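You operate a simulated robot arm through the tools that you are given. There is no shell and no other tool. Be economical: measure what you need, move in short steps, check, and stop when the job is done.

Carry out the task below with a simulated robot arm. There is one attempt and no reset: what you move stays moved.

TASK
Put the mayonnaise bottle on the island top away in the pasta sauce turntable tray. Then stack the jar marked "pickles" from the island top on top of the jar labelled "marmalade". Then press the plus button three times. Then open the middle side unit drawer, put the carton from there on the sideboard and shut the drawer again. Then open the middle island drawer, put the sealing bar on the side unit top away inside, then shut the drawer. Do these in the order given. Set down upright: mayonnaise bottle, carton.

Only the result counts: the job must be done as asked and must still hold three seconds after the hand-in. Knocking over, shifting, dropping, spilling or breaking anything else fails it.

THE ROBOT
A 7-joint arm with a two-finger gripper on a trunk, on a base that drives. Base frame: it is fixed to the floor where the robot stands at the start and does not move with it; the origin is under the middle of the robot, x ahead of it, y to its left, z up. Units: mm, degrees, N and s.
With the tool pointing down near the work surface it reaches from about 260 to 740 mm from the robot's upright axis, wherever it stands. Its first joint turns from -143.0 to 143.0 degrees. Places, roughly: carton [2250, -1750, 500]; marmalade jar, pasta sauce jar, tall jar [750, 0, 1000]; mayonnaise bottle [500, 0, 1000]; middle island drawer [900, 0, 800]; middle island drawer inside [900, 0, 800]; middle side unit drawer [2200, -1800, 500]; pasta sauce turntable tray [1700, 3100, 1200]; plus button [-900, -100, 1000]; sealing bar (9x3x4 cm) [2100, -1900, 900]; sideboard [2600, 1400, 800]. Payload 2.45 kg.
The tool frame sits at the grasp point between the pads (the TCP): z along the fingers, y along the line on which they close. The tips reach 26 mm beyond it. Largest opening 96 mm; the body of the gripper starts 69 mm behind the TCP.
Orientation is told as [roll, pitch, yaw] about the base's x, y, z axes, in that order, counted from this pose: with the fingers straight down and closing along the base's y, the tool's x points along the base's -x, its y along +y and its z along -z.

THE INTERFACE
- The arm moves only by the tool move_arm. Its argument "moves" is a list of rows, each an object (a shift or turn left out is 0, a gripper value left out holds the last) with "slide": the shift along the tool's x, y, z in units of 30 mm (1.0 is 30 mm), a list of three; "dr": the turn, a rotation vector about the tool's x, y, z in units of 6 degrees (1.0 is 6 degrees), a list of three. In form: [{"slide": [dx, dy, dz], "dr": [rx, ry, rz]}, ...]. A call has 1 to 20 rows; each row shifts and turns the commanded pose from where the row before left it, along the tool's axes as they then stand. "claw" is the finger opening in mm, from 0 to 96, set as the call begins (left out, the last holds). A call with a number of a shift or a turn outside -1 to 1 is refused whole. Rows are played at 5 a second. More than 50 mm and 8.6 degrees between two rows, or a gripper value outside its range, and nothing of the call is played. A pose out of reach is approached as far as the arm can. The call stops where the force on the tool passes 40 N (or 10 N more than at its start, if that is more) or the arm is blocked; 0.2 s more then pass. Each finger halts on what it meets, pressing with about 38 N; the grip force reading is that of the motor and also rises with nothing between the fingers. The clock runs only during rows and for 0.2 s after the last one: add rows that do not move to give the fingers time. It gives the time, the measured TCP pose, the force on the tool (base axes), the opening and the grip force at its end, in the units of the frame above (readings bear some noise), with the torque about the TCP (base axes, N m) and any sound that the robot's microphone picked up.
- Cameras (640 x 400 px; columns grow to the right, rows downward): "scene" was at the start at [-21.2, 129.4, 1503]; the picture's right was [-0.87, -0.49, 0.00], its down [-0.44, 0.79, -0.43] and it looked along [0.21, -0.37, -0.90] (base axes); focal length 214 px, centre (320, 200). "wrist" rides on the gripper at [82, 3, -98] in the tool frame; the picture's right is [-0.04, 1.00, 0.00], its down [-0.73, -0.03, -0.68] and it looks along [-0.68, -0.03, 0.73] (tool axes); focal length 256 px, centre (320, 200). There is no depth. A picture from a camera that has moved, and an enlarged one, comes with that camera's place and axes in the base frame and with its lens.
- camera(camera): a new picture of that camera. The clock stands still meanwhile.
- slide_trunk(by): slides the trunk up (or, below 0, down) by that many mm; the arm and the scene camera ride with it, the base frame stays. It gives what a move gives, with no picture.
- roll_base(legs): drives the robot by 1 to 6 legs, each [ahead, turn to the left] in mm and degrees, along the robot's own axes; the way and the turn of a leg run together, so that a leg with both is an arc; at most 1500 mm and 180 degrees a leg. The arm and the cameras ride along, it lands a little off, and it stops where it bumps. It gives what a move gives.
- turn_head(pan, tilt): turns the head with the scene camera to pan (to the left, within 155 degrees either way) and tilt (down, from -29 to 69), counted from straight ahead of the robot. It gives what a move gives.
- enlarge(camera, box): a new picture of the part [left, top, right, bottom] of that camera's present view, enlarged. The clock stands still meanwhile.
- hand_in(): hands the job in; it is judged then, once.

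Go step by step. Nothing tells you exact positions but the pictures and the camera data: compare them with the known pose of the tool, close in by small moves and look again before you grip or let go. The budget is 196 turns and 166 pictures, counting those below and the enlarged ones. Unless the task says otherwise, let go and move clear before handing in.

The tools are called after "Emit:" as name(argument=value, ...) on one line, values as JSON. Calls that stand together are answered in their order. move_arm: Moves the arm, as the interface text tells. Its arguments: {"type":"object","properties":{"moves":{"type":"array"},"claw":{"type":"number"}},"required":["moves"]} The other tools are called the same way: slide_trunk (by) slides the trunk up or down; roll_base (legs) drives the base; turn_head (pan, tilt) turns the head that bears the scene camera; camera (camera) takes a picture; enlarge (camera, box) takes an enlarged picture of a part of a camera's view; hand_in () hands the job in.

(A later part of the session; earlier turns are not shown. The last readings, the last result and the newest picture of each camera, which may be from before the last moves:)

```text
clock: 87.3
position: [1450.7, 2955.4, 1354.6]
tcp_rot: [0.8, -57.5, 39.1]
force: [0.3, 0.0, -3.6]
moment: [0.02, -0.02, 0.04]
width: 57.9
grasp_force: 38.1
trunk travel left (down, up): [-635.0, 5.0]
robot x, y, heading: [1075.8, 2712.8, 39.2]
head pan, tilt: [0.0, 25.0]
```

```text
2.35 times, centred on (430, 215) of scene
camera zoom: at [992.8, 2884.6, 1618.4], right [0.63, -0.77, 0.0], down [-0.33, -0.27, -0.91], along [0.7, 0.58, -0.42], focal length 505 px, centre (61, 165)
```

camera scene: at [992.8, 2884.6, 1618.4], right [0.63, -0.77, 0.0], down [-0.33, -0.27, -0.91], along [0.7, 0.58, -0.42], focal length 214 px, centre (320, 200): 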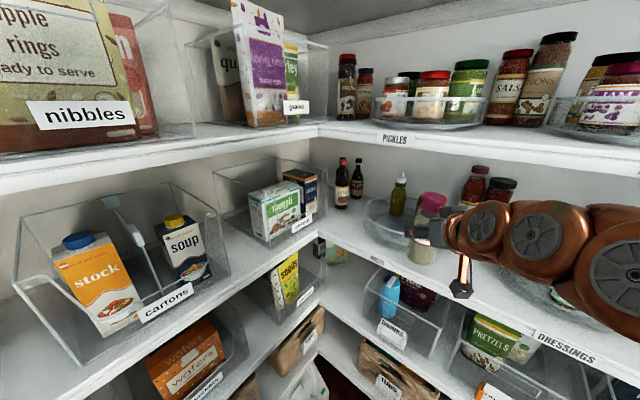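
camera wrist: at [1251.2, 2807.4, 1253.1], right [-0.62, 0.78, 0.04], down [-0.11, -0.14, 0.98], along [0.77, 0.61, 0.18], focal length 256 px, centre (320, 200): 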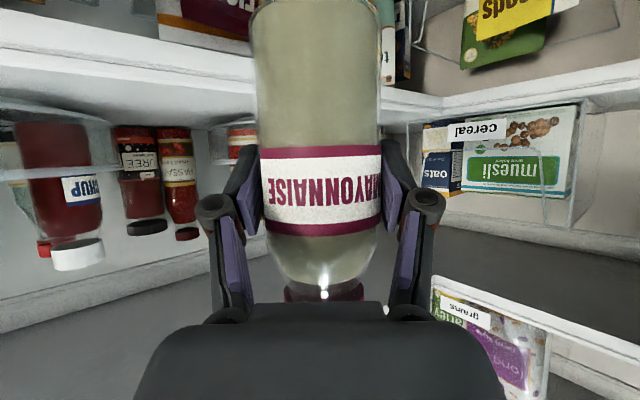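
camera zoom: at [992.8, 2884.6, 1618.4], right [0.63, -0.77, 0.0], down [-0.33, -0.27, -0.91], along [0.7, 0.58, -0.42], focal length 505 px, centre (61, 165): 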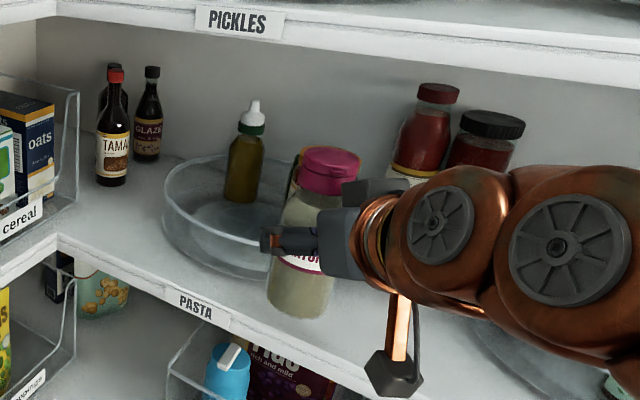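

Emit:
move_arm(moves=[{"slide": [-0.54, 0, 0.843]}, {"slide": [-0.54, 0, 0.843]}, {"slide": [-0.54, 0, 0.843]}, {"slide": [-0.54, 0, 0.843]}, {"slide": [-0.54, 0, 0.843]}, {"slide": [-0.43, 0, 0.67]}])

Emit:
enlarge(camera="scene", box=[330, 130, 530, 300])

Emit:
camera(camera="wrist")

```text
clock: 88.7
position: [1584.7, 3066.7, 1357.3]
tcp_rot: [0.9, -57.7, 39.1]
force: [-0.3, -0.8, -3.0]
moment: [-0.04, 0.01, 0.01]
width: 57.8
grasp_force: 37.4
trunk travel left (down, up): [-635.0, 5.0]
robot x, y, heading: [1078.0, 2712.4, 39.5]
head pan, tilt: [0.0, 25.0]
```

```text
2.35 times, centred on (430, 215) of scene
camera zoom: at [993.0, 2884.7, 1618.4], right [0.63, -0.77, 0.0], down [-0.33, -0.27, -0.91], along [0.7, 0.58, -0.42], focal length 505 px, centre (61, 165)
```

zoom: 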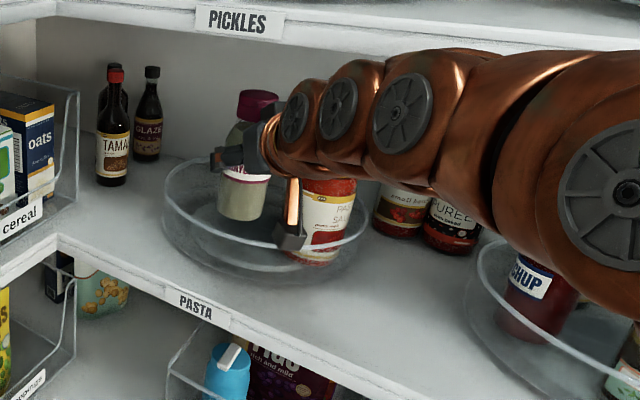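

```text
128 pictures are left
camera wrist: at [1483.7, 2988.2, 1340.3], right [-0.62, 0.78, 0.04], down [-0.12, -0.14, 0.98], along [0.77, 0.61, 0.18], focal length 256 px, centre (320, 200)
```

wrist: 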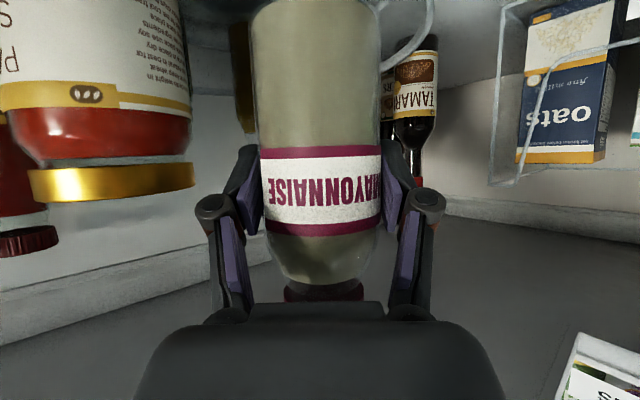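

Emit:
move_arm(moves=[{"slide": [0.844, 0, 0.536]}, {"slide": [0.56, 0, 0.357]}, {"slide": [-0.36, 0, 0.56]}, {"slide": [-0.36, 0, 0.56]}])

Emit:
enlarge(camera="scene", box=[350, 150, 470, 250])

```text
clock: 89.7
position: [1615.5, 3092.7, 1305.7]
tcp_rot: [0.9, -57.6, 39.1]
force: [-0.5, 0.0, -3.7]
moment: [-0.02, 0.02, -0.03]
width: 57.7
grasp_force: 37.7
trunk travel left (down, up): [-635.0, 5.0]
robot x, y, heading: [1079.6, 2716.0, 39.4]
head pan, tilt: [0.0, 25.0]
```

```text
4.00 times, centred on (410, 200) of scene
camera zoom: at [993.1, 2884.7, 1618.4], right [0.63, -0.77, 0.0], down [-0.33, -0.27, -0.91], along [0.7, 0.58, -0.42], focal length 858 px, centre (-40, 200)
```

zoom: 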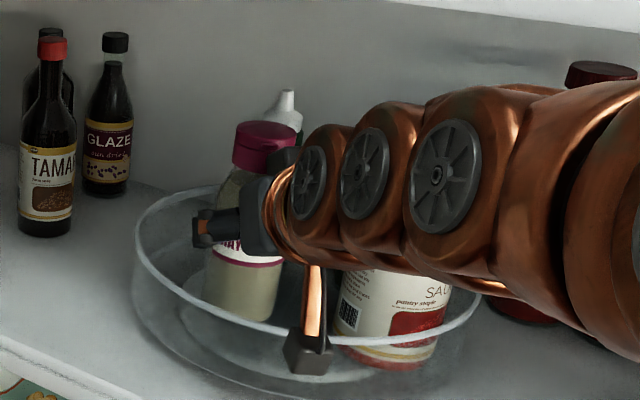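

Emit:
move_arm(moves=[{"slide": [0.14, 0, 0.09]}, {"slide": [0.14, 0, 0.09]}, {"slide": [0.14, 0, 0.09]}])

Emit:
enlarge(camera="scene", box=[350, 150, 470, 250])

```text
clock: 90.5
position: [1613.6, 3093.4, 1290.1]
tcp_rot: [0.9, -57.5, 39.2]
force: [1.0, 0.0, -4.0]
moment: [0.0, 0.04, -0.01]
width: 57.9
grasp_force: 38.6
trunk travel left (down, up): [-635.0, 5.0]
robot x, y, heading: [1077.5, 2718.2, 39.6]
head pan, tilt: [0.0, 25.0]
```

```text
4.00 times, centred on (410, 200) of scene
camera zoom: at [993.2, 2884.9, 1618.4], right [0.63, -0.77, 0.0], down [-0.33, -0.27, -0.91], along [0.7, 0.58, -0.42], focal length 858 px, centre (-40, 200)
```

zoom: 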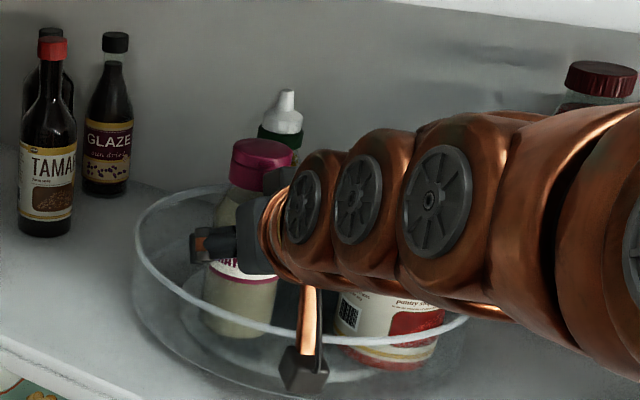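

Emit:
move_arm(moves=[{"slide": [0.085, 0, 0.054]}, {"slide": [0.085, 0, 0.054]}])

Emit:
move_arm(moves=[{"slide": [0.085, 0, 0.054]}, {"slide": [0.085, 0, 0.054]}])

```text
clock: 91.1
position: [1614.3, 3093.4, 1284.7]
tcp_rot: [0.8, -57.6, 39.1]
force: [0.4, 0.1, -2.7]
moment: [-0.05, 0.03, 0.01]
width: 57.8
grasp_force: 38.2
trunk travel left (down, up): [-635.0, 5.0]
robot x, y, heading: [1078.0, 2715.6, 39.5]
head pan, tilt: [0.0, 25.0]
```

```text
clock: 91.7
position: [1614.6, 3093.1, 1282.2]
tcp_rot: [0.8, -58.1, 39.2]
force: [0.0, 1.7, 14.3]
moment: [-0.35, -0.06, 0.12]
width: 57.6
grasp_force: 37.5
trunk travel left (down, up): [-635.0, 5.0]
robot x, y, heading: [1075.8, 2716.2, 39.3]
head pan, tilt: [0.0, 25.0]
```

Contact with the tray floor. I relax the press slightly and open.

Emit:
move_arm(moves=[{"slide": [-0.05, 0, -0.03]}])

Emit:
move_arm(claw=84, moves=[{}, {}, {}, {}])

Emit:
enlarge(camera="scene", box=[350, 150, 470, 250])

Emit:
camera(camera="wrist")

```text
clock: 92.1
position: [1614.1, 3092.6, 1282.6]
tcp_rot: [0.9, -57.7, 39.2]
force: [4.8, 1.3, 14.3]
moment: [-0.26, -0.52, 0.14]
width: 57.7
grasp_force: 38.4
trunk travel left (down, up): [-635.0, 5.0]
robot x, y, heading: [1077.0, 2715.0, 39.1]
head pan, tilt: [0.0, 25.0]
```

```text
clock: 93.1
position: [1612.9, 3092.7, 1280.8]
tcp_rot: [0.9, -57.7, 39.1]
force: [0.2, 0.3, -0.2]
moment: [0.0, 0.0, -0.01]
width: 83.8
grasp_force: 0.1
trunk travel left (down, up): [-635.0, 5.0]
robot x, y, heading: [1077.7, 2718.8, 39.6]
head pan, tilt: [0.0, 25.0]
```

```text
4.00 times, centred on (410, 200) of scene
camera zoom: at [993.0, 2884.7, 1618.4], right [0.63, -0.77, 0.0], down [-0.33, -0.27, -0.91], along [0.7, 0.58, -0.42], focal length 858 px, centre (-40, 200)
```

zoom: 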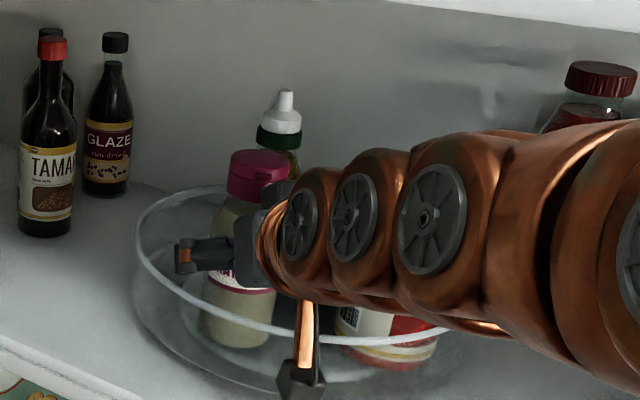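

```text
124 pictures are left
camera wrist: at [1513.4, 3014.0, 1264.4], right [-0.62, 0.78, 0.04], down [-0.11, -0.14, 0.98], along [0.77, 0.61, 0.18], focal length 256 px, centre (320, 200)
```

wrist: 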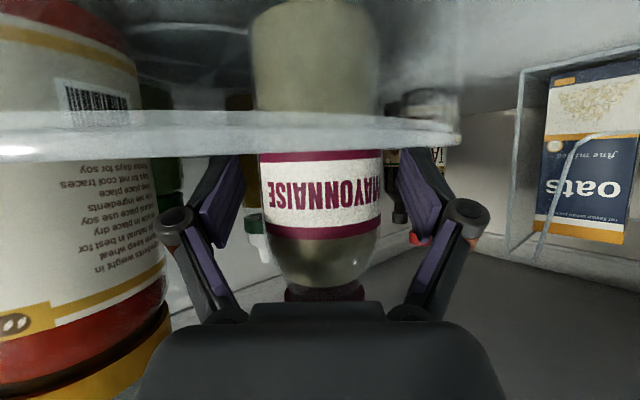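

Mayo stands in the tray. Retract along the tool axis.

Emit:
move_arm(moves=[{"slide": [0, 0, -0.7]}, {"slide": [0, 0, -0.7]}, {"slide": [0.1, 0, -1]}, {"slide": [0.1, 0, -1]}, {"slide": [0.2, 0, -1]}, {"slide": [0.5, 0, -0.84]}, {"slide": [0.5, 0, -0.84]}, {"slide": [0.5, 0, -0.84]}])

Emit:
enlarge(camera="scene", box=[330, 130, 530, 300])

```text
clock: 94.9
position: [1457.2, 2959.0, 1344.2]
tcp_rot: [0.8, -57.5, 39.2]
force: [0.5, -0.2, 0.4]
moment: [0.01, 0.01, 0.0]
width: 84.1
grasp_force: 0.0
trunk travel left (down, up): [-635.0, 5.0]
robot x, y, heading: [1078.2, 2715.5, 39.1]
head pan, tilt: [0.0, 25.0]
```

```text
2.35 times, centred on (430, 215) of scene
camera zoom: at [993.1, 2884.9, 1618.4], right [0.64, -0.77, 0.0], down [-0.33, -0.27, -0.91], along [0.7, 0.58, -0.42], focal length 505 px, centre (61, 165)
```

zoom: 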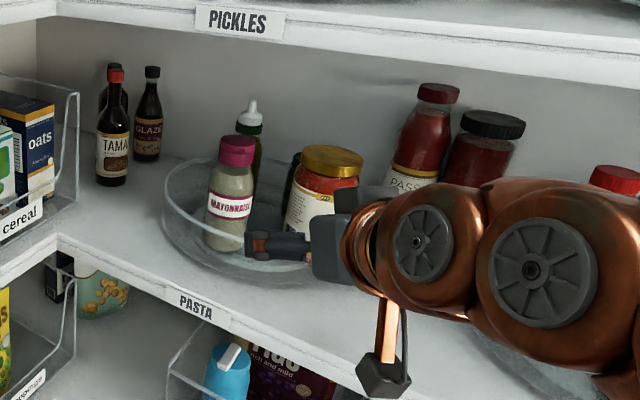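

Mayo is in place upright. I back out of the pantry and return to the near end of the island.

Emit:
roll_base(legs=[[-120, 0], [0, 50.8]])

Emit:
roll_base(legs=[[-1450, 0], [-420, 0], [0, 90], [1085, 0], [0, 90], [800, 0]])

Emit:
roll_base(legs=[[0, 90]])

Emit:
slide_trunk(by=-60)

Emit:
turn_head(pan=-5, tilt=35)

Emit:
camera(camera="scene")

```text
clock: 98.4
position: [1034.3, 3089.1, 1344.9]
tcp_rot: [0.8, -57.6, 90.1]
force: [0.1, -0.1, -0.5]
moment: [-0.01, 0.01, 0.04]
width: 84.0
grasp_force: 0.1
trunk travel left (down, up): [-635.0, 5.0]
robot x, y, heading: [981.1, 2643.6, 90.7]
head pan, tilt: [0.0, 25.0]
```

```text
clock: 124.4
position: [-128.5, -480.6, 1344.7]
tcp_rot: [0.8, -57.6, -89.8]
force: [0.3, -0.2, -0.3]
moment: [-0.04, 0.0, -0.01]
width: 84.0
grasp_force: 0.1
trunk travel left (down, up): [-635.0, 5.0]
robot x, y, heading: [-78.3, -36.7, -89.6]
head pan, tilt: [0.0, 25.0]
```

```text
clock: 128.7
position: [369.9, -76.6, 1344.5]
tcp_rot: [0.9, -57.6, 0.6]
force: [0.5, -0.1, 0.2]
moment: [-0.02, 0.03, 0.0]
width: 83.9
grasp_force: 0.1
trunk travel left (down, up): [-635.0, 5.0]
robot x, y, heading: [-80.7, -33.0, 1.1]
head pan, tilt: [0.0, 25.0]
```

```text
clock: 129.7
position: [370.6, -76.2, 1284.6]
tcp_rot: [0.8, -57.6, 0.8]
force: [-0.6, 0.2, -0.8]
moment: [-0.04, -0.02, -0.03]
width: 84.1
grasp_force: 0.1
trunk travel left (down, up): [-575.0, 65.0]
robot x, y, heading: [-79.1, -31.9, 1.0]
head pan, tilt: [0.0, 25.0]
```

```text
clock: 130.4
position: [368.2, -76.7, 1283.3]
tcp_rot: [0.8, -57.6, 0.7]
force: [0.2, 0.0, 0.4]
moment: [-0.01, -0.04, 0.01]
width: 84.0
grasp_force: 0.1
trunk travel left (down, up): [-575.0, 65.0]
robot x, y, heading: [-82.9, -30.5, 1.1]
head pan, tilt: [-5.0, 35.0]
```

```text
122 pictures are left
camera scene: at [-45.3, 144.1, 1542.7], right [-0.07, -1.0, 0.0], down [-0.57, 0.04, -0.82], along [0.82, -0.06, -0.57], focal length 214 px, centre (320, 200)
```

scene: 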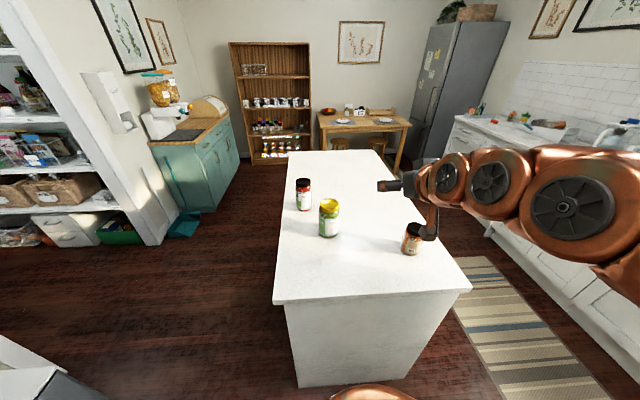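

Emit:
enlarge(camera="scene", box=[270, 160, 350, 250])

Emit:
enlarge(camera="scene", box=[380, 200, 460, 270])

Emit:
camera(camera="wrist")

```text
4.44 times, centred on (310, 205) of scene
camera zoom: at [-45.3, 144.1, 1542.7], right [-0.07, -1.0, 0.0], down [-0.57, 0.04, -0.82], along [0.82, -0.06, -0.57], focal length 953 px, centre (364, 178)
```

zoom: 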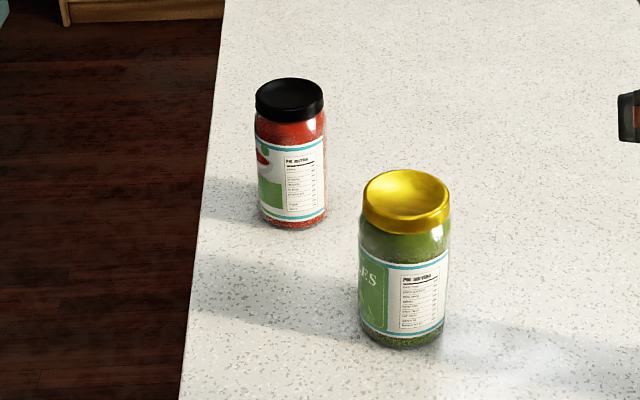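

```text
5.71 times, centred on (420, 235) of scene
camera zoom: at [-45.3, 144.1, 1542.7], right [-0.07, -1.0, 0.0], down [-0.57, 0.04, -0.82], along [0.82, -0.06, -0.57], focal length 1226 px, centre (-251, 0)
```

zoom: 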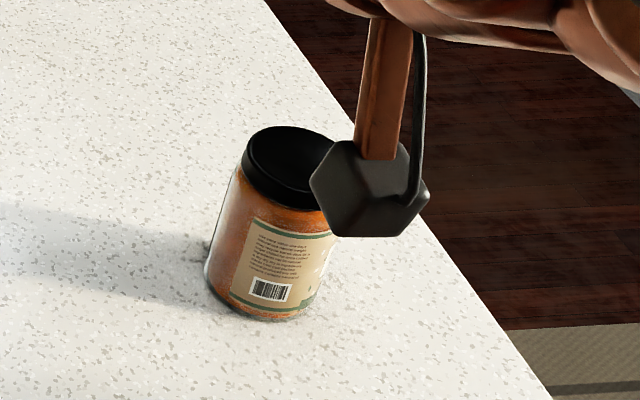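

```text
119 pictures are left
camera wrist: at [242.2, -76.8, 1267.9], right [0.0, 1.0, 0.04], down [-0.18, -0.04, 0.98], along [0.98, 0.0, 0.18], focal length 256 px, centre (320, 200)
```

wrist: 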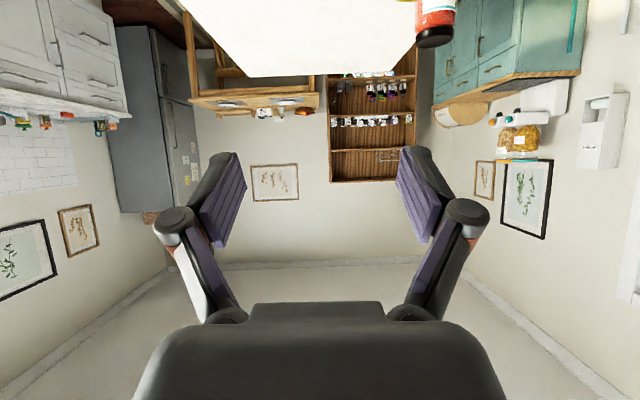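

I want to confirm which jar is marmalade: the orange one's front seems to face right. I straighten the tool to vertical and yaw +90° so the wrist camera can look from the right side.

Emit:
move_arm(moves=[{"dr": [0, 1, 0]}, {"dr": [0, 1, 0]}, {"dr": [0, 1, 0]}, {"dr": [0, 1, 0]}, {"dr": [0, 1, 0]}, {"dr": [0, 1, 0]}, {"dr": [0, 1, 0]}, {"dr": [0, 1, 0]}, {"dr": [0, 1, 0]}, {"dr": [-0.13, 0.6, 0]}, {"dr": [0, 0, -1]}, {"dr": [0, 0, -1]}, {"dr": [0, 0, -1]}, {"dr": [0, 0, -1]}, {"dr": [0, 0, -1]}, {"dr": [0, 0, -1]}, {"dr": [0, 0, -1]}, {"dr": [0, 0, -1]}, {"dr": [0, 0, -1]}, {"dr": [0, 0, -1]}])

Emit:
move_arm(moves=[{"dr": [0, 0, -1]}, {"dr": [0, 0, -1]}, {"dr": [0, 0, -1]}, {"dr": [0, 0, -1]}, {"dr": [0, 0, -0.9]}])

```text
clock: 134.6
position: [369.9, -76.8, 1283.6]
tcp_rot: [0.5, -1.1, 61.4]
force: [-0.2, 0.2, -0.3]
moment: [-0.02, -0.01, 0.04]
width: 84.0
grasp_force: 0.1
trunk travel left (down, up): [-575.0, 65.0]
robot x, y, heading: [-80.4, -29.1, 1.0]
head pan, tilt: [-5.0, 35.0]
```

```text
clock: 135.8
position: [370.8, -76.6, 1284.7]
tcp_rot: [0.1, -1.2, 90.8]
force: [1.0, 1.0, 0.7]
moment: [0.03, -0.02, -0.02]
width: 84.2
grasp_force: 0.1
trunk travel left (down, up): [-575.0, 65.0]
robot x, y, heading: [-80.3, -28.9, 1.0]
head pan, tilt: [-5.0, 35.0]
```

Emit:
move_arm(moves=[{"slide": [0.92, -0.42, 0]}, {"slide": [0.92, -0.42, 0]}, {"slide": [0.92, -0.42, 0]}, {"slide": [0.92, -0.42, 0]}, {"slide": [0.92, -0.42, 0]}, {"slide": [0.92, -0.42, 0]}, {"slide": [0.92, -0.42, 0]}, {"slide": [0.92, -0.42, 0]}, {"slide": [0.92, -0.42, 0]}, {"slide": [0.92, -0.42, 0]}, {"slide": [0, 0, 1]}, {"slide": [0, 0, 1]}, {"slide": [0, 0, 1]}, {"slide": [0, 0, 1]}])

Emit:
camera(camera="wrist")

```text
clock: 138.8
position: [465.7, -278.5, 1094.0]
tcp_rot: [0.0, -1.2, 90.9]
force: [0.2, -0.7, 0.5]
moment: [-0.01, -0.01, 0.03]
width: 84.0
grasp_force: 0.1
out of reach, approached as far as the arm can: row 2, 3, 4, 5, 6, 7, 8, 9, 10
trunk travel left (down, up): [-575.0, 65.0]
robot x, y, heading: [-81.9, -29.9, 0.9]
head pan, tilt: [-5.0, 35.0]
```

```text
118 pictures are left
camera wrist: at [463.0, -362.7, 1190.9], right [-1.0, 0.03, 0.0], down [0.02, 0.72, 0.69], along [0.02, 0.69, -0.72], focal length 256 px, centre (320, 200)
```

wrist: 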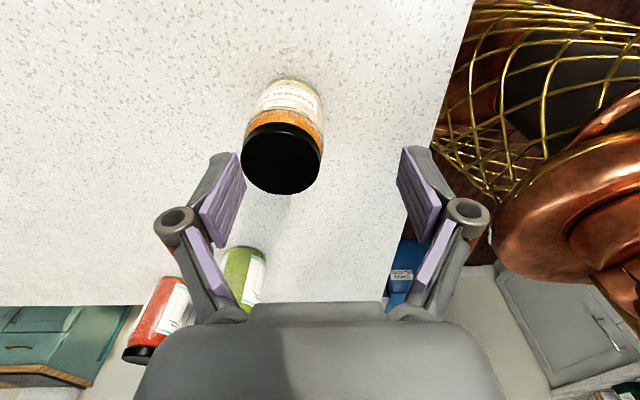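

Emit:
enlarge(camera="wrist", box=[230, 60, 340, 200])

```text
2.86 times, centred on (285, 130) of wrist
camera zoom: at [463.0, -362.7, 1190.9], right [-1.0, 0.03, 0.0], down [0.02, 0.72, 0.69], along [0.02, 0.69, -0.72], focal length 731 px, centre (420, 400)
```

zoom: 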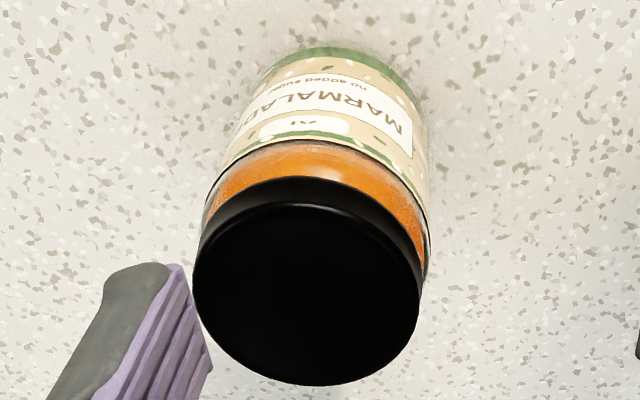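

Marmalade confirmed (orange jar at ≈(498,-234), top ≈1015). Pickles ≈(638,58), top ≈1044. I raise, advance the base and go over the pickles.

Emit:
move_arm(claw=96, moves=[{"slide": [0, 0, -1]}, {"slide": [0, 0, -1]}, {"slide": [0, 0, -1]}])

Emit:
roll_base(legs=[[80, 0]])

Emit:
camera(camera="scene")

```text
clock: 139.6
position: [466.5, -280.8, 1185.6]
tcp_rot: [0.1, -1.1, 90.9]
force: [0.3, 0.2, -0.3]
moment: [0.0, -0.02, -0.02]
width: 96.2
grasp_force: 0.0
trunk travel left (down, up): [-575.0, 65.0]
robot x, y, heading: [-78.6, -29.4, 1.1]
head pan, tilt: [-5.0, 35.0]
```

```text
clock: 140.7
position: [546.1, -278.8, 1184.6]
tcp_rot: [0.0, -1.2, 90.9]
force: [0.1, -0.8, -0.2]
moment: [0.0, -0.04, 0.0]
width: 96.2
grasp_force: 0.0
trunk travel left (down, up): [-575.0, 65.0]
robot x, y, heading: [-0.3, -27.2, 1.0]
head pan, tilt: [-5.0, 35.0]
```

```text
116 pictures are left
camera scene: at [35.6, 145.3, 1542.7], right [-0.07, -1.0, 0.0], down [-0.57, 0.04, -0.82], along [0.82, -0.06, -0.57], focal length 214 px, centre (320, 200)
```

scene: 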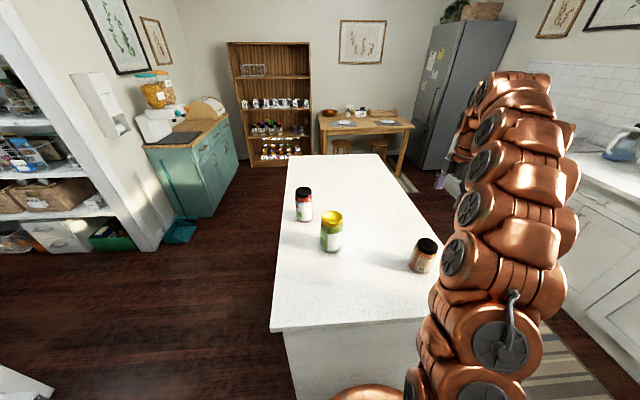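

Emit:
enlarge(camera="scene", box=[290, 180, 450, 280])

Emit:
camera(camera="wrist")

```text
4.00 times, centred on (370, 230) of scene
camera zoom: at [35.6, 145.3, 1542.7], right [-0.07, -1.0, 0.0], down [-0.57, 0.04, -0.82], along [0.82, -0.06, -0.57], focal length 858 px, centre (120, 80)
```

zoom: 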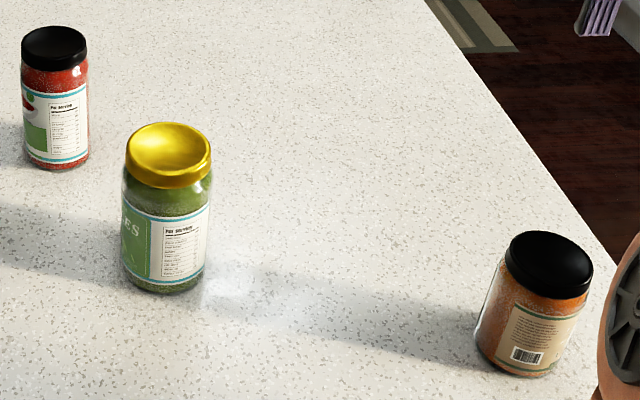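

```text
114 pictures are left
camera wrist: at [543.6, -363.4, 1281.2], right [-1.0, 0.03, 0.0], down [0.02, 0.72, 0.69], along [0.02, 0.69, -0.72], focal length 256 px, centre (320, 200)
```

wrist: 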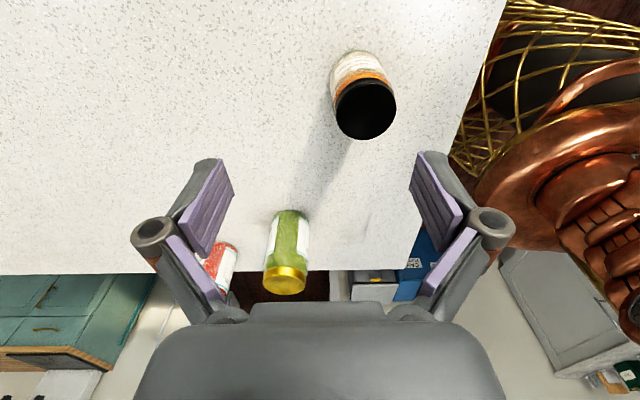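

Emit:
move_arm(moves=[{"slide": [-0.94, -0.217, 0]}, {"slide": [-0.94, -0.217, 0]}, {"slide": [-0.94, -0.217, 0]}, {"slide": [-0.94, -0.217, 0]}, {"slide": [-0.94, -0.217, 0]}, {"slide": [-0.94, -0.217, 0]}, {"slide": [-0.94, -0.217, 0]}, {"slide": [-0.94, -0.217, 0]}, {"slide": [-0.94, -0.217, 0]}, {"slide": [-0.94, -0.217, 0]}, {"slide": [-0.94, -0.217, 0]}, {"slide": [-0.94, -0.217, 0], "dr": [0.2, 0, 0.15]}])

Emit:
camera(camera="wrist")

Emit:
camera(camera="scene")

```text
clock: 143.2
position: [619.9, 60.8, 1191.6]
tcp_rot: [-1.1, -1.2, 89.9]
force: [-0.5, -0.4, 0.4]
moment: [0.02, -0.01, 0.01]
width: 96.1
grasp_force: 0.1
trunk travel left (down, up): [-575.0, 65.0]
robot x, y, heading: [1.4, -32.0, 0.8]
head pan, tilt: [-5.0, 35.0]
```

```text
113 pictures are left
camera wrist: at [614.1, -23.0, 1287.7], right [-1.0, 0.04, -0.02], down [0.02, 0.72, 0.7], along [0.04, 0.69, -0.72], focal length 256 px, centre (320, 200)
```

wrist: 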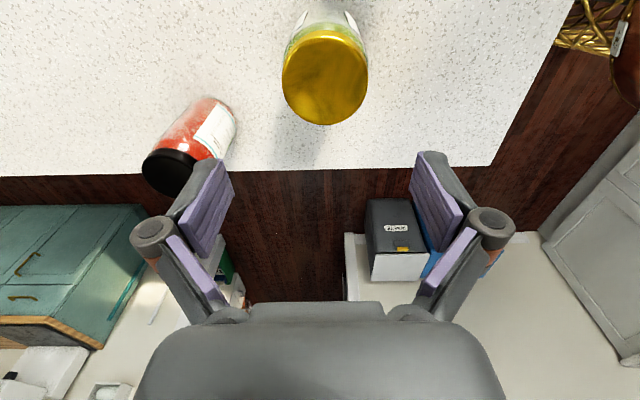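

```text
112 pictures are left
camera scene: at [35.8, 145.2, 1542.6], right [-0.07, -1.0, 0.0], down [-0.57, 0.04, -0.82], along [0.82, -0.06, -0.57], focal length 214 px, centre (320, 200)
```

scene: 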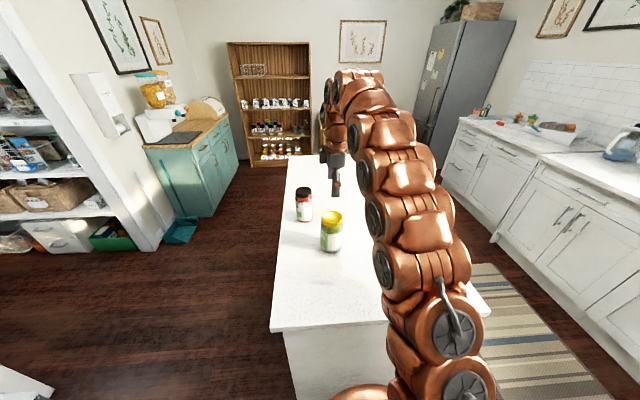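

Emit:
move_arm(moves=[{"slide": [0.2, 0, 0], "dr": [-0.18, 0.2, 0]}, {"slide": [0, 0, 1]}, {"slide": [0, 0, 1]}, {"slide": [0, 0, 0.8]}])

Emit:
camera(camera="wrist")

Emit:
enlarge(camera="scene", box=[270, 150, 390, 260])

```text
clock: 144.2
position: [619.5, 55.1, 1109.9]
tcp_rot: [0.0, 0.0, 90.0]
force: [0.6, -1.1, 0.3]
moment: [0.0, -0.03, -0.03]
width: 95.9
grasp_force: 0.1
trunk travel left (down, up): [-575.0, 65.0]
robot x, y, heading: [0.1, -29.4, 1.2]
head pan, tilt: [-5.0, 35.0]
```

```text
111 pictures are left
camera wrist: at [615.0, -27.7, 1206.3], right [-1.0, 0.04, 0.0], down [0.03, 0.73, 0.68], along [0.03, 0.68, -0.73], focal length 256 px, centre (320, 200)
```

wrist: 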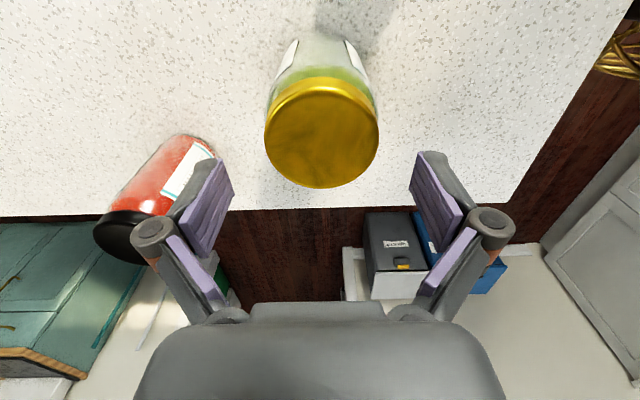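

```text
3.64 times, centred on (330, 205) of scene
camera zoom: at [35.7, 145.4, 1542.6], right [-0.07, -1.0, 0.0], down [-0.57, 0.04, -0.82], along [0.82, -0.06, -0.57], focal length 780 px, centre (284, 182)
```

zoom: 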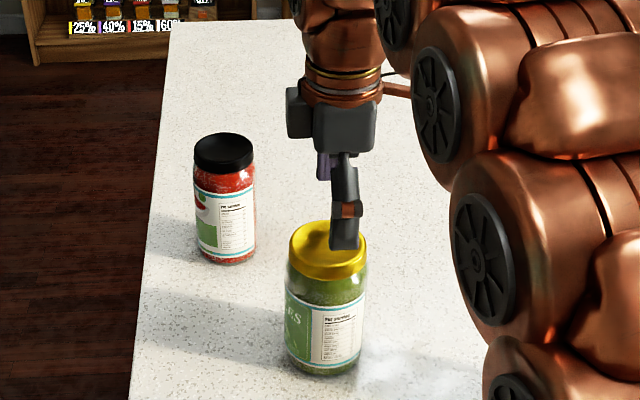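

Emit:
move_arm(moves=[{"slide": [0.07, 0.07, 0.8]}, {"slide": [0, 0, 0.8]}, {"slide": [0, 0, 0.8]}])

Emit:
camera(camera="wrist")

```text
clock: 145.1
position: [618.4, 51.5, 1036.4]
tcp_rot: [-0.2, -0.1, 89.8]
force: [-0.2, 1.5, 0.2]
moment: [0.03, -0.02, -0.02]
width: 95.9
grasp_force: 0.0
trunk travel left (down, up): [-575.0, 65.0]
robot x, y, heading: [1.6, -28.3, 1.1]
head pan, tilt: [-5.0, 35.0]
```

```text
109 pictures are left
camera wrist: at [613.4, -30.0, 1133.6], right [-1.0, 0.04, 0.0], down [0.03, 0.73, 0.68], along [0.03, 0.68, -0.73], focal length 256 px, centre (320, 200)
```

wrist: 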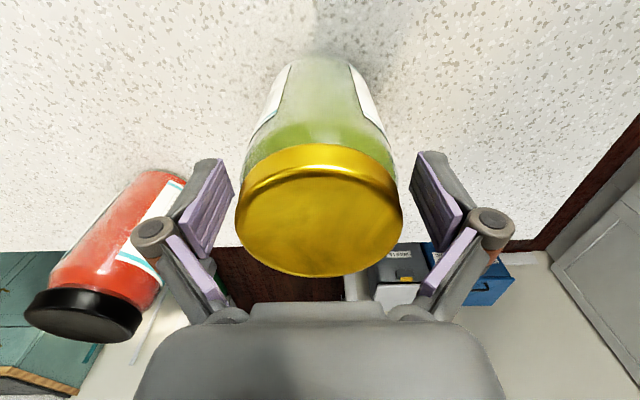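

Emit:
move_arm(claw=0, moves=[{}, {}, {}, {}, {}])

Emit:
move_arm(moves=[{"slide": [0, 0, -1]}, {"slide": [0, 0, -1]}, {"slide": [0, 0, -1]}, {"slide": [0, 0, -1]}, {"slide": [0, 0, -1]}])

Emit:
camera(camera="wrist")

Emit:
enlarge(camera="scene", box=[280, 130, 440, 280])

```text
clock: 146.2
position: [618.0, 52.3, 1035.1]
tcp_rot: [-0.1, 0.0, 89.9]
force: [6.1, -0.7, 5.1]
moment: [0.09, -0.23, -0.04]
width: 83.2
grasp_force: 38.1
trunk travel left (down, up): [-575.0, 65.0]
robot x, y, heading: [-0.7, -29.8, 1.0]
head pan, tilt: [-5.0, 35.0]
```

```text
clock: 147.4
position: [619.1, 51.4, 1185.5]
tcp_rot: [-0.1, 0.1, 89.9]
force: [-0.6, 1.0, -7.5]
moment: [-0.1, 0.01, 0.0]
width: 83.3
grasp_force: 38.0
trunk travel left (down, up): [-575.0, 65.0]
robot x, y, heading: [2.1, -28.4, 1.2]
head pan, tilt: [-5.0, 35.0]
```

```text
108 pictures are left
camera wrist: at [613.4, -30.6, 1283.8], right [-1.0, 0.04, 0.0], down [0.03, 0.73, 0.68], along [0.03, 0.68, -0.73], focal length 256 px, centre (320, 200)
```

wrist: 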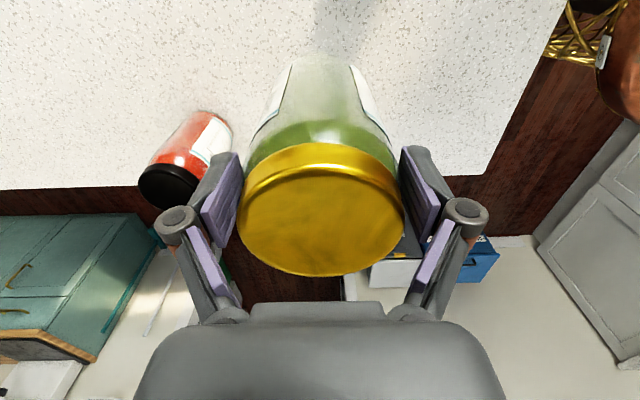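

```text
2.67 times, centred on (360, 205) of scene
camera zoom: at [36.2, 145.5, 1542.6], right [-0.07, -1.0, 0.0], down [-0.57, 0.04, -0.82], along [0.82, -0.06, -0.57], focal length 572 px, centre (213, 187)
```

zoom: 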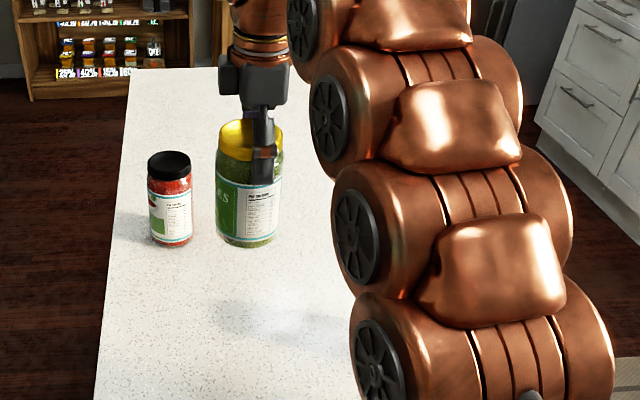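

Pickles jar is lifted. I carry it over the marmalade.

Emit:
move_arm(moves=[{"slide": [0.972, 0.407, 0]}, {"slide": [0.972, 0.407, 0]}, {"slide": [0.972, 0.407, 0]}, {"slide": [0.972, 0.407, 0]}, {"slide": [0.972, 0.407, 0]}, {"slide": [0.972, 0.407, 0]}, {"slide": [0.972, 0.407, 0]}, {"slide": [0.972, 0.407, 0]}, {"slide": [0.972, 0.407, 0]}, {"slide": [0.972, 0.407, 0]}])

Emit:
camera(camera="scene")

Emit:
camera(camera="wrist")

```text
clock: 149.7
position: [495.0, -239.0, 1184.6]
tcp_rot: [-0.1, 0.0, 90.0]
force: [-0.2, 0.7, -6.3]
moment: [-0.07, -0.01, 0.01]
width: 83.2
grasp_force: 37.9
trunk travel left (down, up): [-575.0, 65.0]
robot x, y, heading: [3.8, -32.1, 1.2]
head pan, tilt: [-5.0, 35.0]
```

```text
106 pictures are left
camera scene: at [36.2, 145.3, 1542.6], right [-0.07, -1.0, 0.0], down [-0.57, 0.04, -0.82], along [0.82, -0.06, -0.57], focal length 214 px, centre (320, 200)
```

scene: 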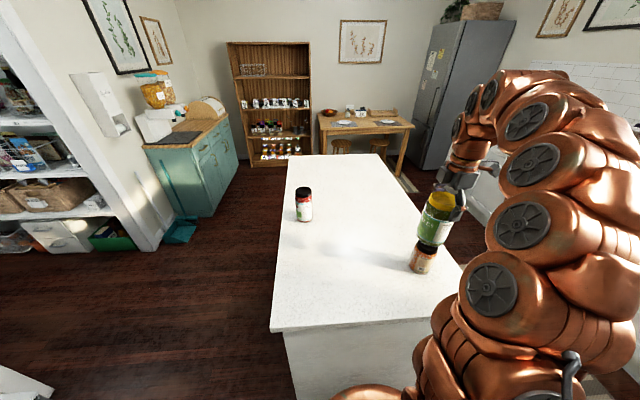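

```text
105 pictures are left
camera wrist: at [491.1, -322.3, 1282.8], right [-1.0, 0.04, 0.0], down [0.03, 0.73, 0.68], along [0.03, 0.68, -0.73], focal length 256 px, centre (320, 200)
```

wrist: 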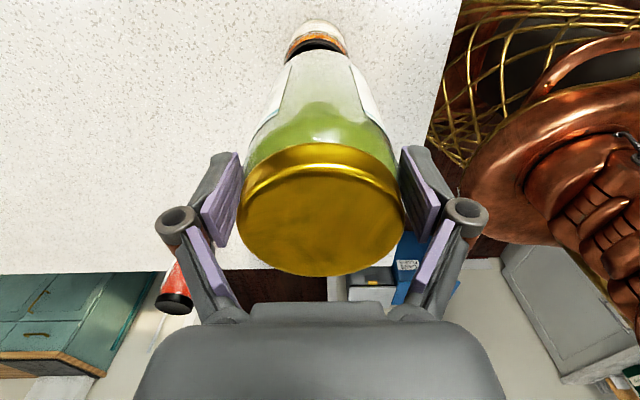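

Emit:
enlarge(camera="scene", box=[390, 170, 490, 290])

Emit:
enlarge(camera="wrist", box=[230, 0, 410, 120])

```text
3.33 times, centred on (440, 230) of scene
camera zoom: at [36.2, 145.3, 1542.6], right [-0.07, -1.0, 0.0], down [-0.57, 0.04, -0.82], along [0.82, -0.06, -0.57], focal length 715 px, centre (-80, 100)
```

zoom: 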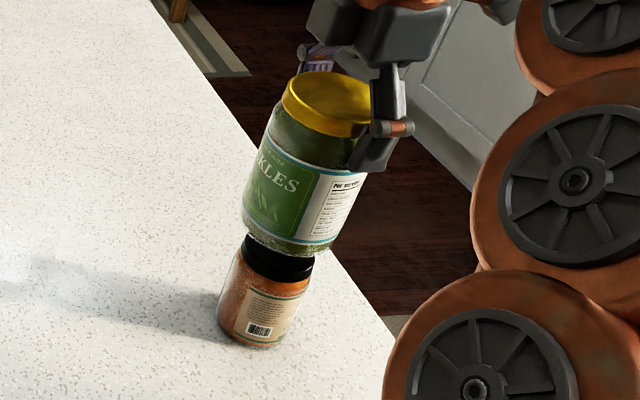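

```text
3.33 times, centred on (320, 60) of wrist
camera zoom: at [491.1, -322.3, 1282.8], right [-1.0, 0.04, 0.0], down [0.03, 0.73, 0.68], along [0.03, 0.68, -0.73], focal length 853 px, centre (320, 667)
```

zoom: 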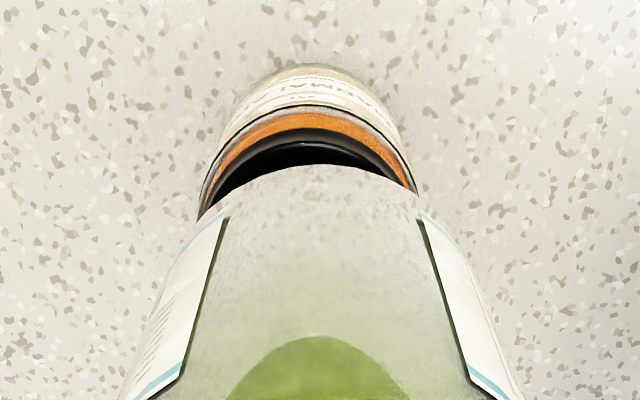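

Alignment is within a few mm; I shift +2 mm in x and descend gently.

Emit:
move_arm(moves=[{"slide": [0, -0.08, 0.4]}, {"slide": [0, 0, 0.4]}, {"slide": [0, 0, 0.2]}])

Emit:
enlarge(camera="scene", box=[390, 170, 490, 290])

Emit:
enlarge(camera="wrist", box=[230, 0, 410, 120])

```text
clock: 150.4
position: [499.5, -240.7, 1155.8]
tcp_rot: [-0.1, -0.1, 89.9]
force: [-0.3, -0.5, -5.6]
moment: [-0.06, -0.04, -0.02]
width: 83.3
grasp_force: 38.0
trunk travel left (down, up): [-575.0, 65.0]
robot x, y, heading: [1.8, -31.0, 1.1]
head pan, tilt: [-5.0, 35.0]
```

```text
3.33 times, centred on (440, 230) of scene
camera zoom: at [36.1, 145.2, 1542.6], right [-0.07, -1.0, 0.0], down [-0.57, 0.04, -0.82], along [0.82, -0.06, -0.57], focal length 715 px, centre (-80, 100)
```

zoom: 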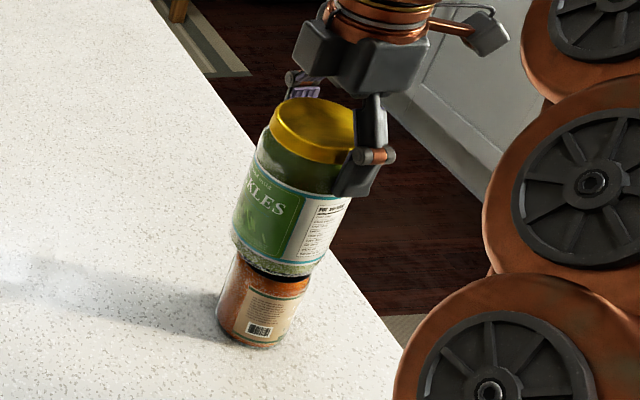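

```text
3.33 times, centred on (320, 60) of wrist
camera zoom: at [494.0, -321.7, 1253.1], right [-1.0, 0.04, 0.0], down [0.03, 0.73, 0.68], along [0.03, 0.68, -0.73], focal length 853 px, centre (320, 667)
```

zoom: 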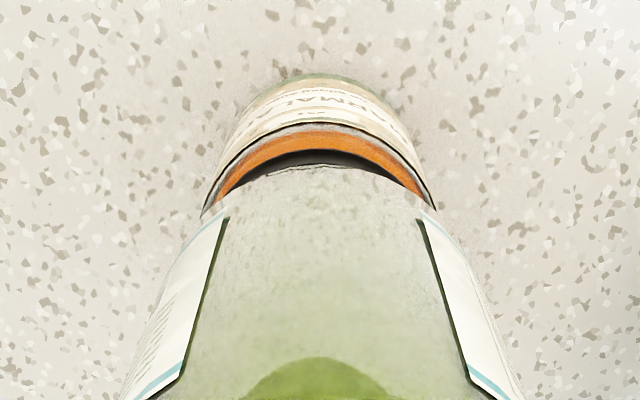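

Emit:
move_arm(moves=[{"slide": [0, 0, 0.15]}, {"slide": [0, 0, 0.15]}])

Emit:
move_arm(moves=[{"slide": [0, 0, 0.1]}, {"slide": [0, 0, 0.1]}])

```text
clock: 151.1
position: [497.0, -239.9, 1148.5]
tcp_rot: [-0.3, 0.1, 89.9]
force: [3.3, 0.3, 20.5]
moment: [0.19, -0.07, 0.1]
width: 84.2
grasp_force: 38.2
trunk travel left (down, up): [-575.0, 65.0]
robot x, y, heading: [1.5, -30.2, 0.9]
head pan, tilt: [-5.0, 35.0]
```

```text
clock: 151.7
position: [497.9, -240.6, 1141.1]
tcp_rot: [-0.2, 0.0, 89.9]
force: [3.8, -0.8, 19.9]
moment: [0.09, -0.12, 0.07]
width: 83.8
grasp_force: 38.3
trunk travel left (down, up): [-575.0, 65.0]
robot x, y, heading: [2.8, -25.5, 1.0]
head pan, tilt: [-5.0, 35.0]
```

Emit:
enlarge(camera="scene", box=[390, 170, 490, 290])

Emit:
camera(camera="wrist")

```text
3.33 times, centred on (440, 230) of scene
camera zoom: at [35.3, 145.6, 1542.7], right [-0.07, -1.0, 0.0], down [-0.57, 0.04, -0.82], along [0.82, -0.06, -0.57], focal length 715 px, centre (-80, 100)
```

zoom: 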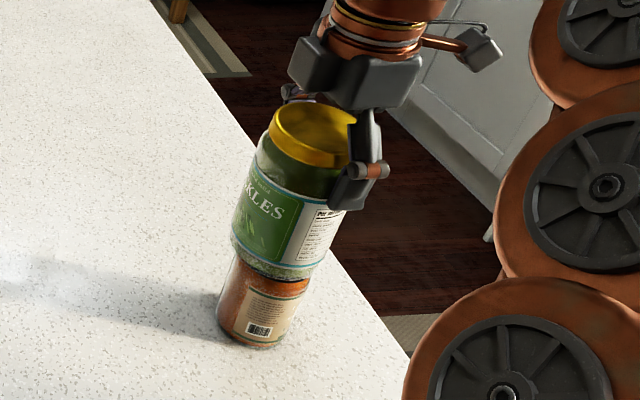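

```text
99 pictures are left
camera wrist: at [492.8, -321.5, 1239.3], right [-1.0, 0.04, 0.0], down [0.03, 0.73, 0.68], along [0.03, 0.68, -0.73], focal length 256 px, centre (320, 200)
```

wrist: 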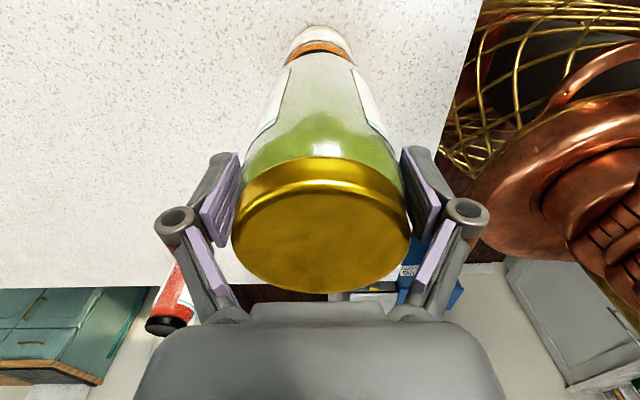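

Emit:
move_arm(claw=96, moves=[{}, {}, {}, {}])

Emit:
camera(camera="wrist")

```text
clock: 152.7
position: [496.4, -240.5, 1140.2]
tcp_rot: [-0.1, -0.1, 89.9]
force: [0.6, 0.2, -0.4]
moment: [-0.03, -0.01, 0.0]
width: 96.0
grasp_force: 0.1
trunk travel left (down, up): [-575.0, 65.0]
robot x, y, heading: [-2.4, -30.8, 1.0]
head pan, tilt: [-5.0, 35.0]
```

```text
98 pictures are left
camera wrist: at [493.2, -321.6, 1238.7], right [-1.0, 0.04, 0.0], down [0.03, 0.73, 0.68], along [0.03, 0.68, -0.73], focal length 256 px, centre (320, 200)
```

wrist: 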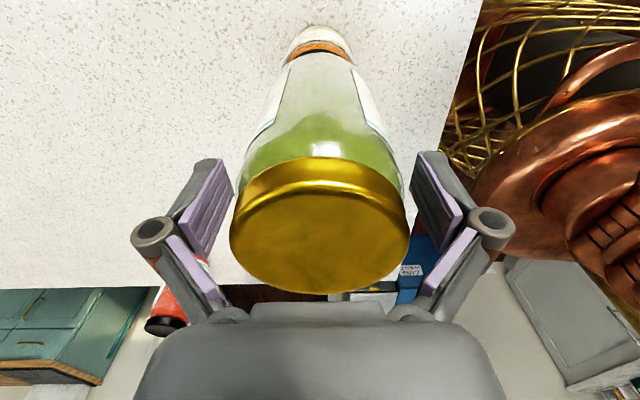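

Released and stable. I raise straight up.

Emit:
move_arm(moves=[{"slide": [0, 0, -0.6]}, {"slide": [0, 0, -1]}, {"slide": [0, 0, -1]}, {"slide": [0, 0, -1]}])

Emit:
enlarge(camera="scene", box=[390, 170, 490, 290])

Emit:
turn_head(pan=155, tilt=30)

Emit:
camera(camera="scene")

```text
clock: 153.7
position: [496.9, -240.6, 1250.6]
tcp_rot: [-0.2, -0.1, 89.9]
force: [-0.4, -0.1, -0.8]
moment: [0.01, 0.02, 0.0]
width: 95.8
grasp_force: 0.1
trunk travel left (down, up): [-575.0, 65.0]
robot x, y, heading: [4.5, -31.1, 0.9]
head pan, tilt: [-5.0, 35.0]
```

```text
3.33 times, centred on (440, 230) of scene
camera zoom: at [35.9, 145.3, 1542.7], right [-0.07, -1.0, 0.0], down [-0.57, 0.04, -0.82], along [0.82, -0.06, -0.57], focal length 715 px, centre (-80, 100)
```

zoom: 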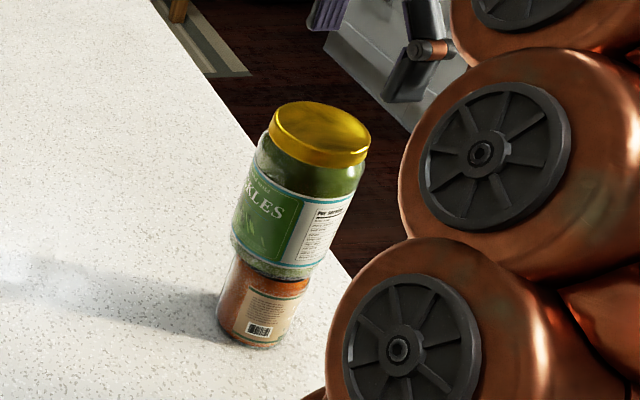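

```text
clock: 156.1
position: [498.0, -241.2, 1248.2]
tcp_rot: [-0.1, 0.0, 89.9]
force: [0.1, -0.2, -0.3]
moment: [-0.02, 0.0, 0.03]
width: 96.1
grasp_force: 0.0
trunk travel left (down, up): [-575.0, 65.0]
robot x, y, heading: [3.3, -28.0, 0.9]
head pan, tilt: [154.7, 30.0]
```

```text
96 pictures are left
camera scene: at [-134.4, 188.8, 1550.4], right [0.41, 0.91, 0.0], down [0.46, -0.21, -0.87], along [-0.79, 0.36, -0.5], focal length 214 px, centre (320, 200)
```

scene: 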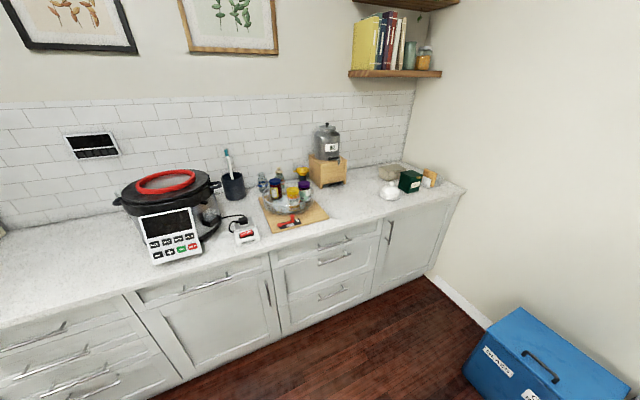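

Emit:
enlarge(camera="scene", box=[100, 160, 260, 280])

```text
3.33 times, centred on (180, 220) of scene
camera zoom: at [-134.4, 188.8, 1550.4], right [0.41, 0.91, 0.0], down [0.46, -0.21, -0.87], along [-0.79, 0.36, -0.5], focal length 715 px, centre (787, 133)
```

zoom: 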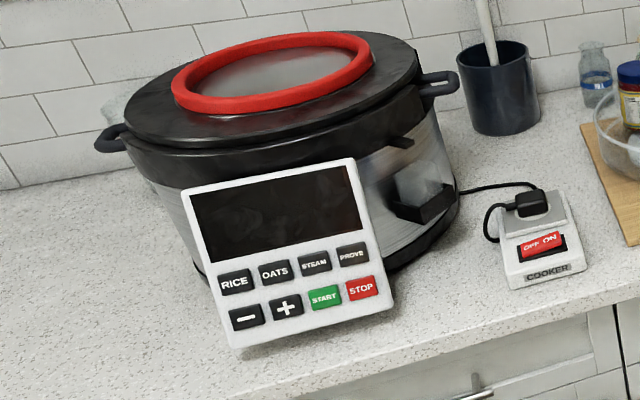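

Stack is sound. Now I rotate the tool back to yaw 0 and move toward the middle, closing the fingers for the button press.

Emit:
move_arm(claw=0, moves=[{"dr": [0, 0, 1]}, {"dr": [0, 0, 1]}, {"dr": [0, 0, 1]}, {"dr": [0, 0, 1]}, {"dr": [0, 0, 1]}, {"dr": [0, 0, 1]}, {"dr": [0, 0, 1]}, {"dr": [0, 0, 1]}, {"dr": [0, 0, 1]}, {"dr": [0, 0, 1]}, {"dr": [0, 0, 1]}, {"dr": [0, 0, 1]}, {"dr": [0, 0, 1]}, {"dr": [0, 0, 1]}, {"dr": [0, 0, 0.85]}])

Emit:
move_arm(moves=[{"slide": [0.3, 1, 0], "dr": [0, -1, 0]}, {"slide": [0, 1, 0], "dr": [0, -1, 0]}, {"slide": [0, 1, 0], "dr": [0, -1, 0]}, {"slide": [0, 1, 0], "dr": [0, -1, 0]}, {"slide": [0, 1, 0], "dr": [0, -1, 0]}, {"slide": [0, 1, 0], "dr": [0, -1, 0]}, {"slide": [0, 0, 0], "dr": [0, -1, 0]}, {"slide": [0, 0, 0], "dr": [0, -1, 0]}, {"slide": [0, 0, 0], "dr": [0, -1, 0]}, {"slide": [0, 0, 0], "dr": [0, -1, 0]}, {"slide": [0, 0, 0], "dr": [0, -1, 0]}, {"slide": [0, 0, 0], "dr": [0, -1, 0]}])

```text
clock: 159.3
position: [498.1, -240.0, 1249.0]
tcp_rot: [-0.1, 0.0, 0.8]
force: [-0.5, 0.1, -0.6]
moment: [0.03, 0.01, 0.0]
width: 0.0
grasp_force: 28.3
trunk travel left (down, up): [-575.0, 65.0]
robot x, y, heading: [-1.8, -29.1, 0.9]
head pan, tilt: [154.7, 30.0]
```

```text
clock: 161.9
position: [490.3, -65.0, 1256.8]
tcp_rot: [-0.9, -71.1, 1.0]
force: [0.3, -0.5, -0.7]
moment: [-0.01, -0.02, -0.01]
width: 0.1
grasp_force: 28.5
out of reach, approached as far as the arm can: row 12
trunk travel left (down, up): [-575.0, 65.0]
robot x, y, heading: [-1.5, -29.5, 0.9]
head pan, tilt: [154.7, 30.0]
```

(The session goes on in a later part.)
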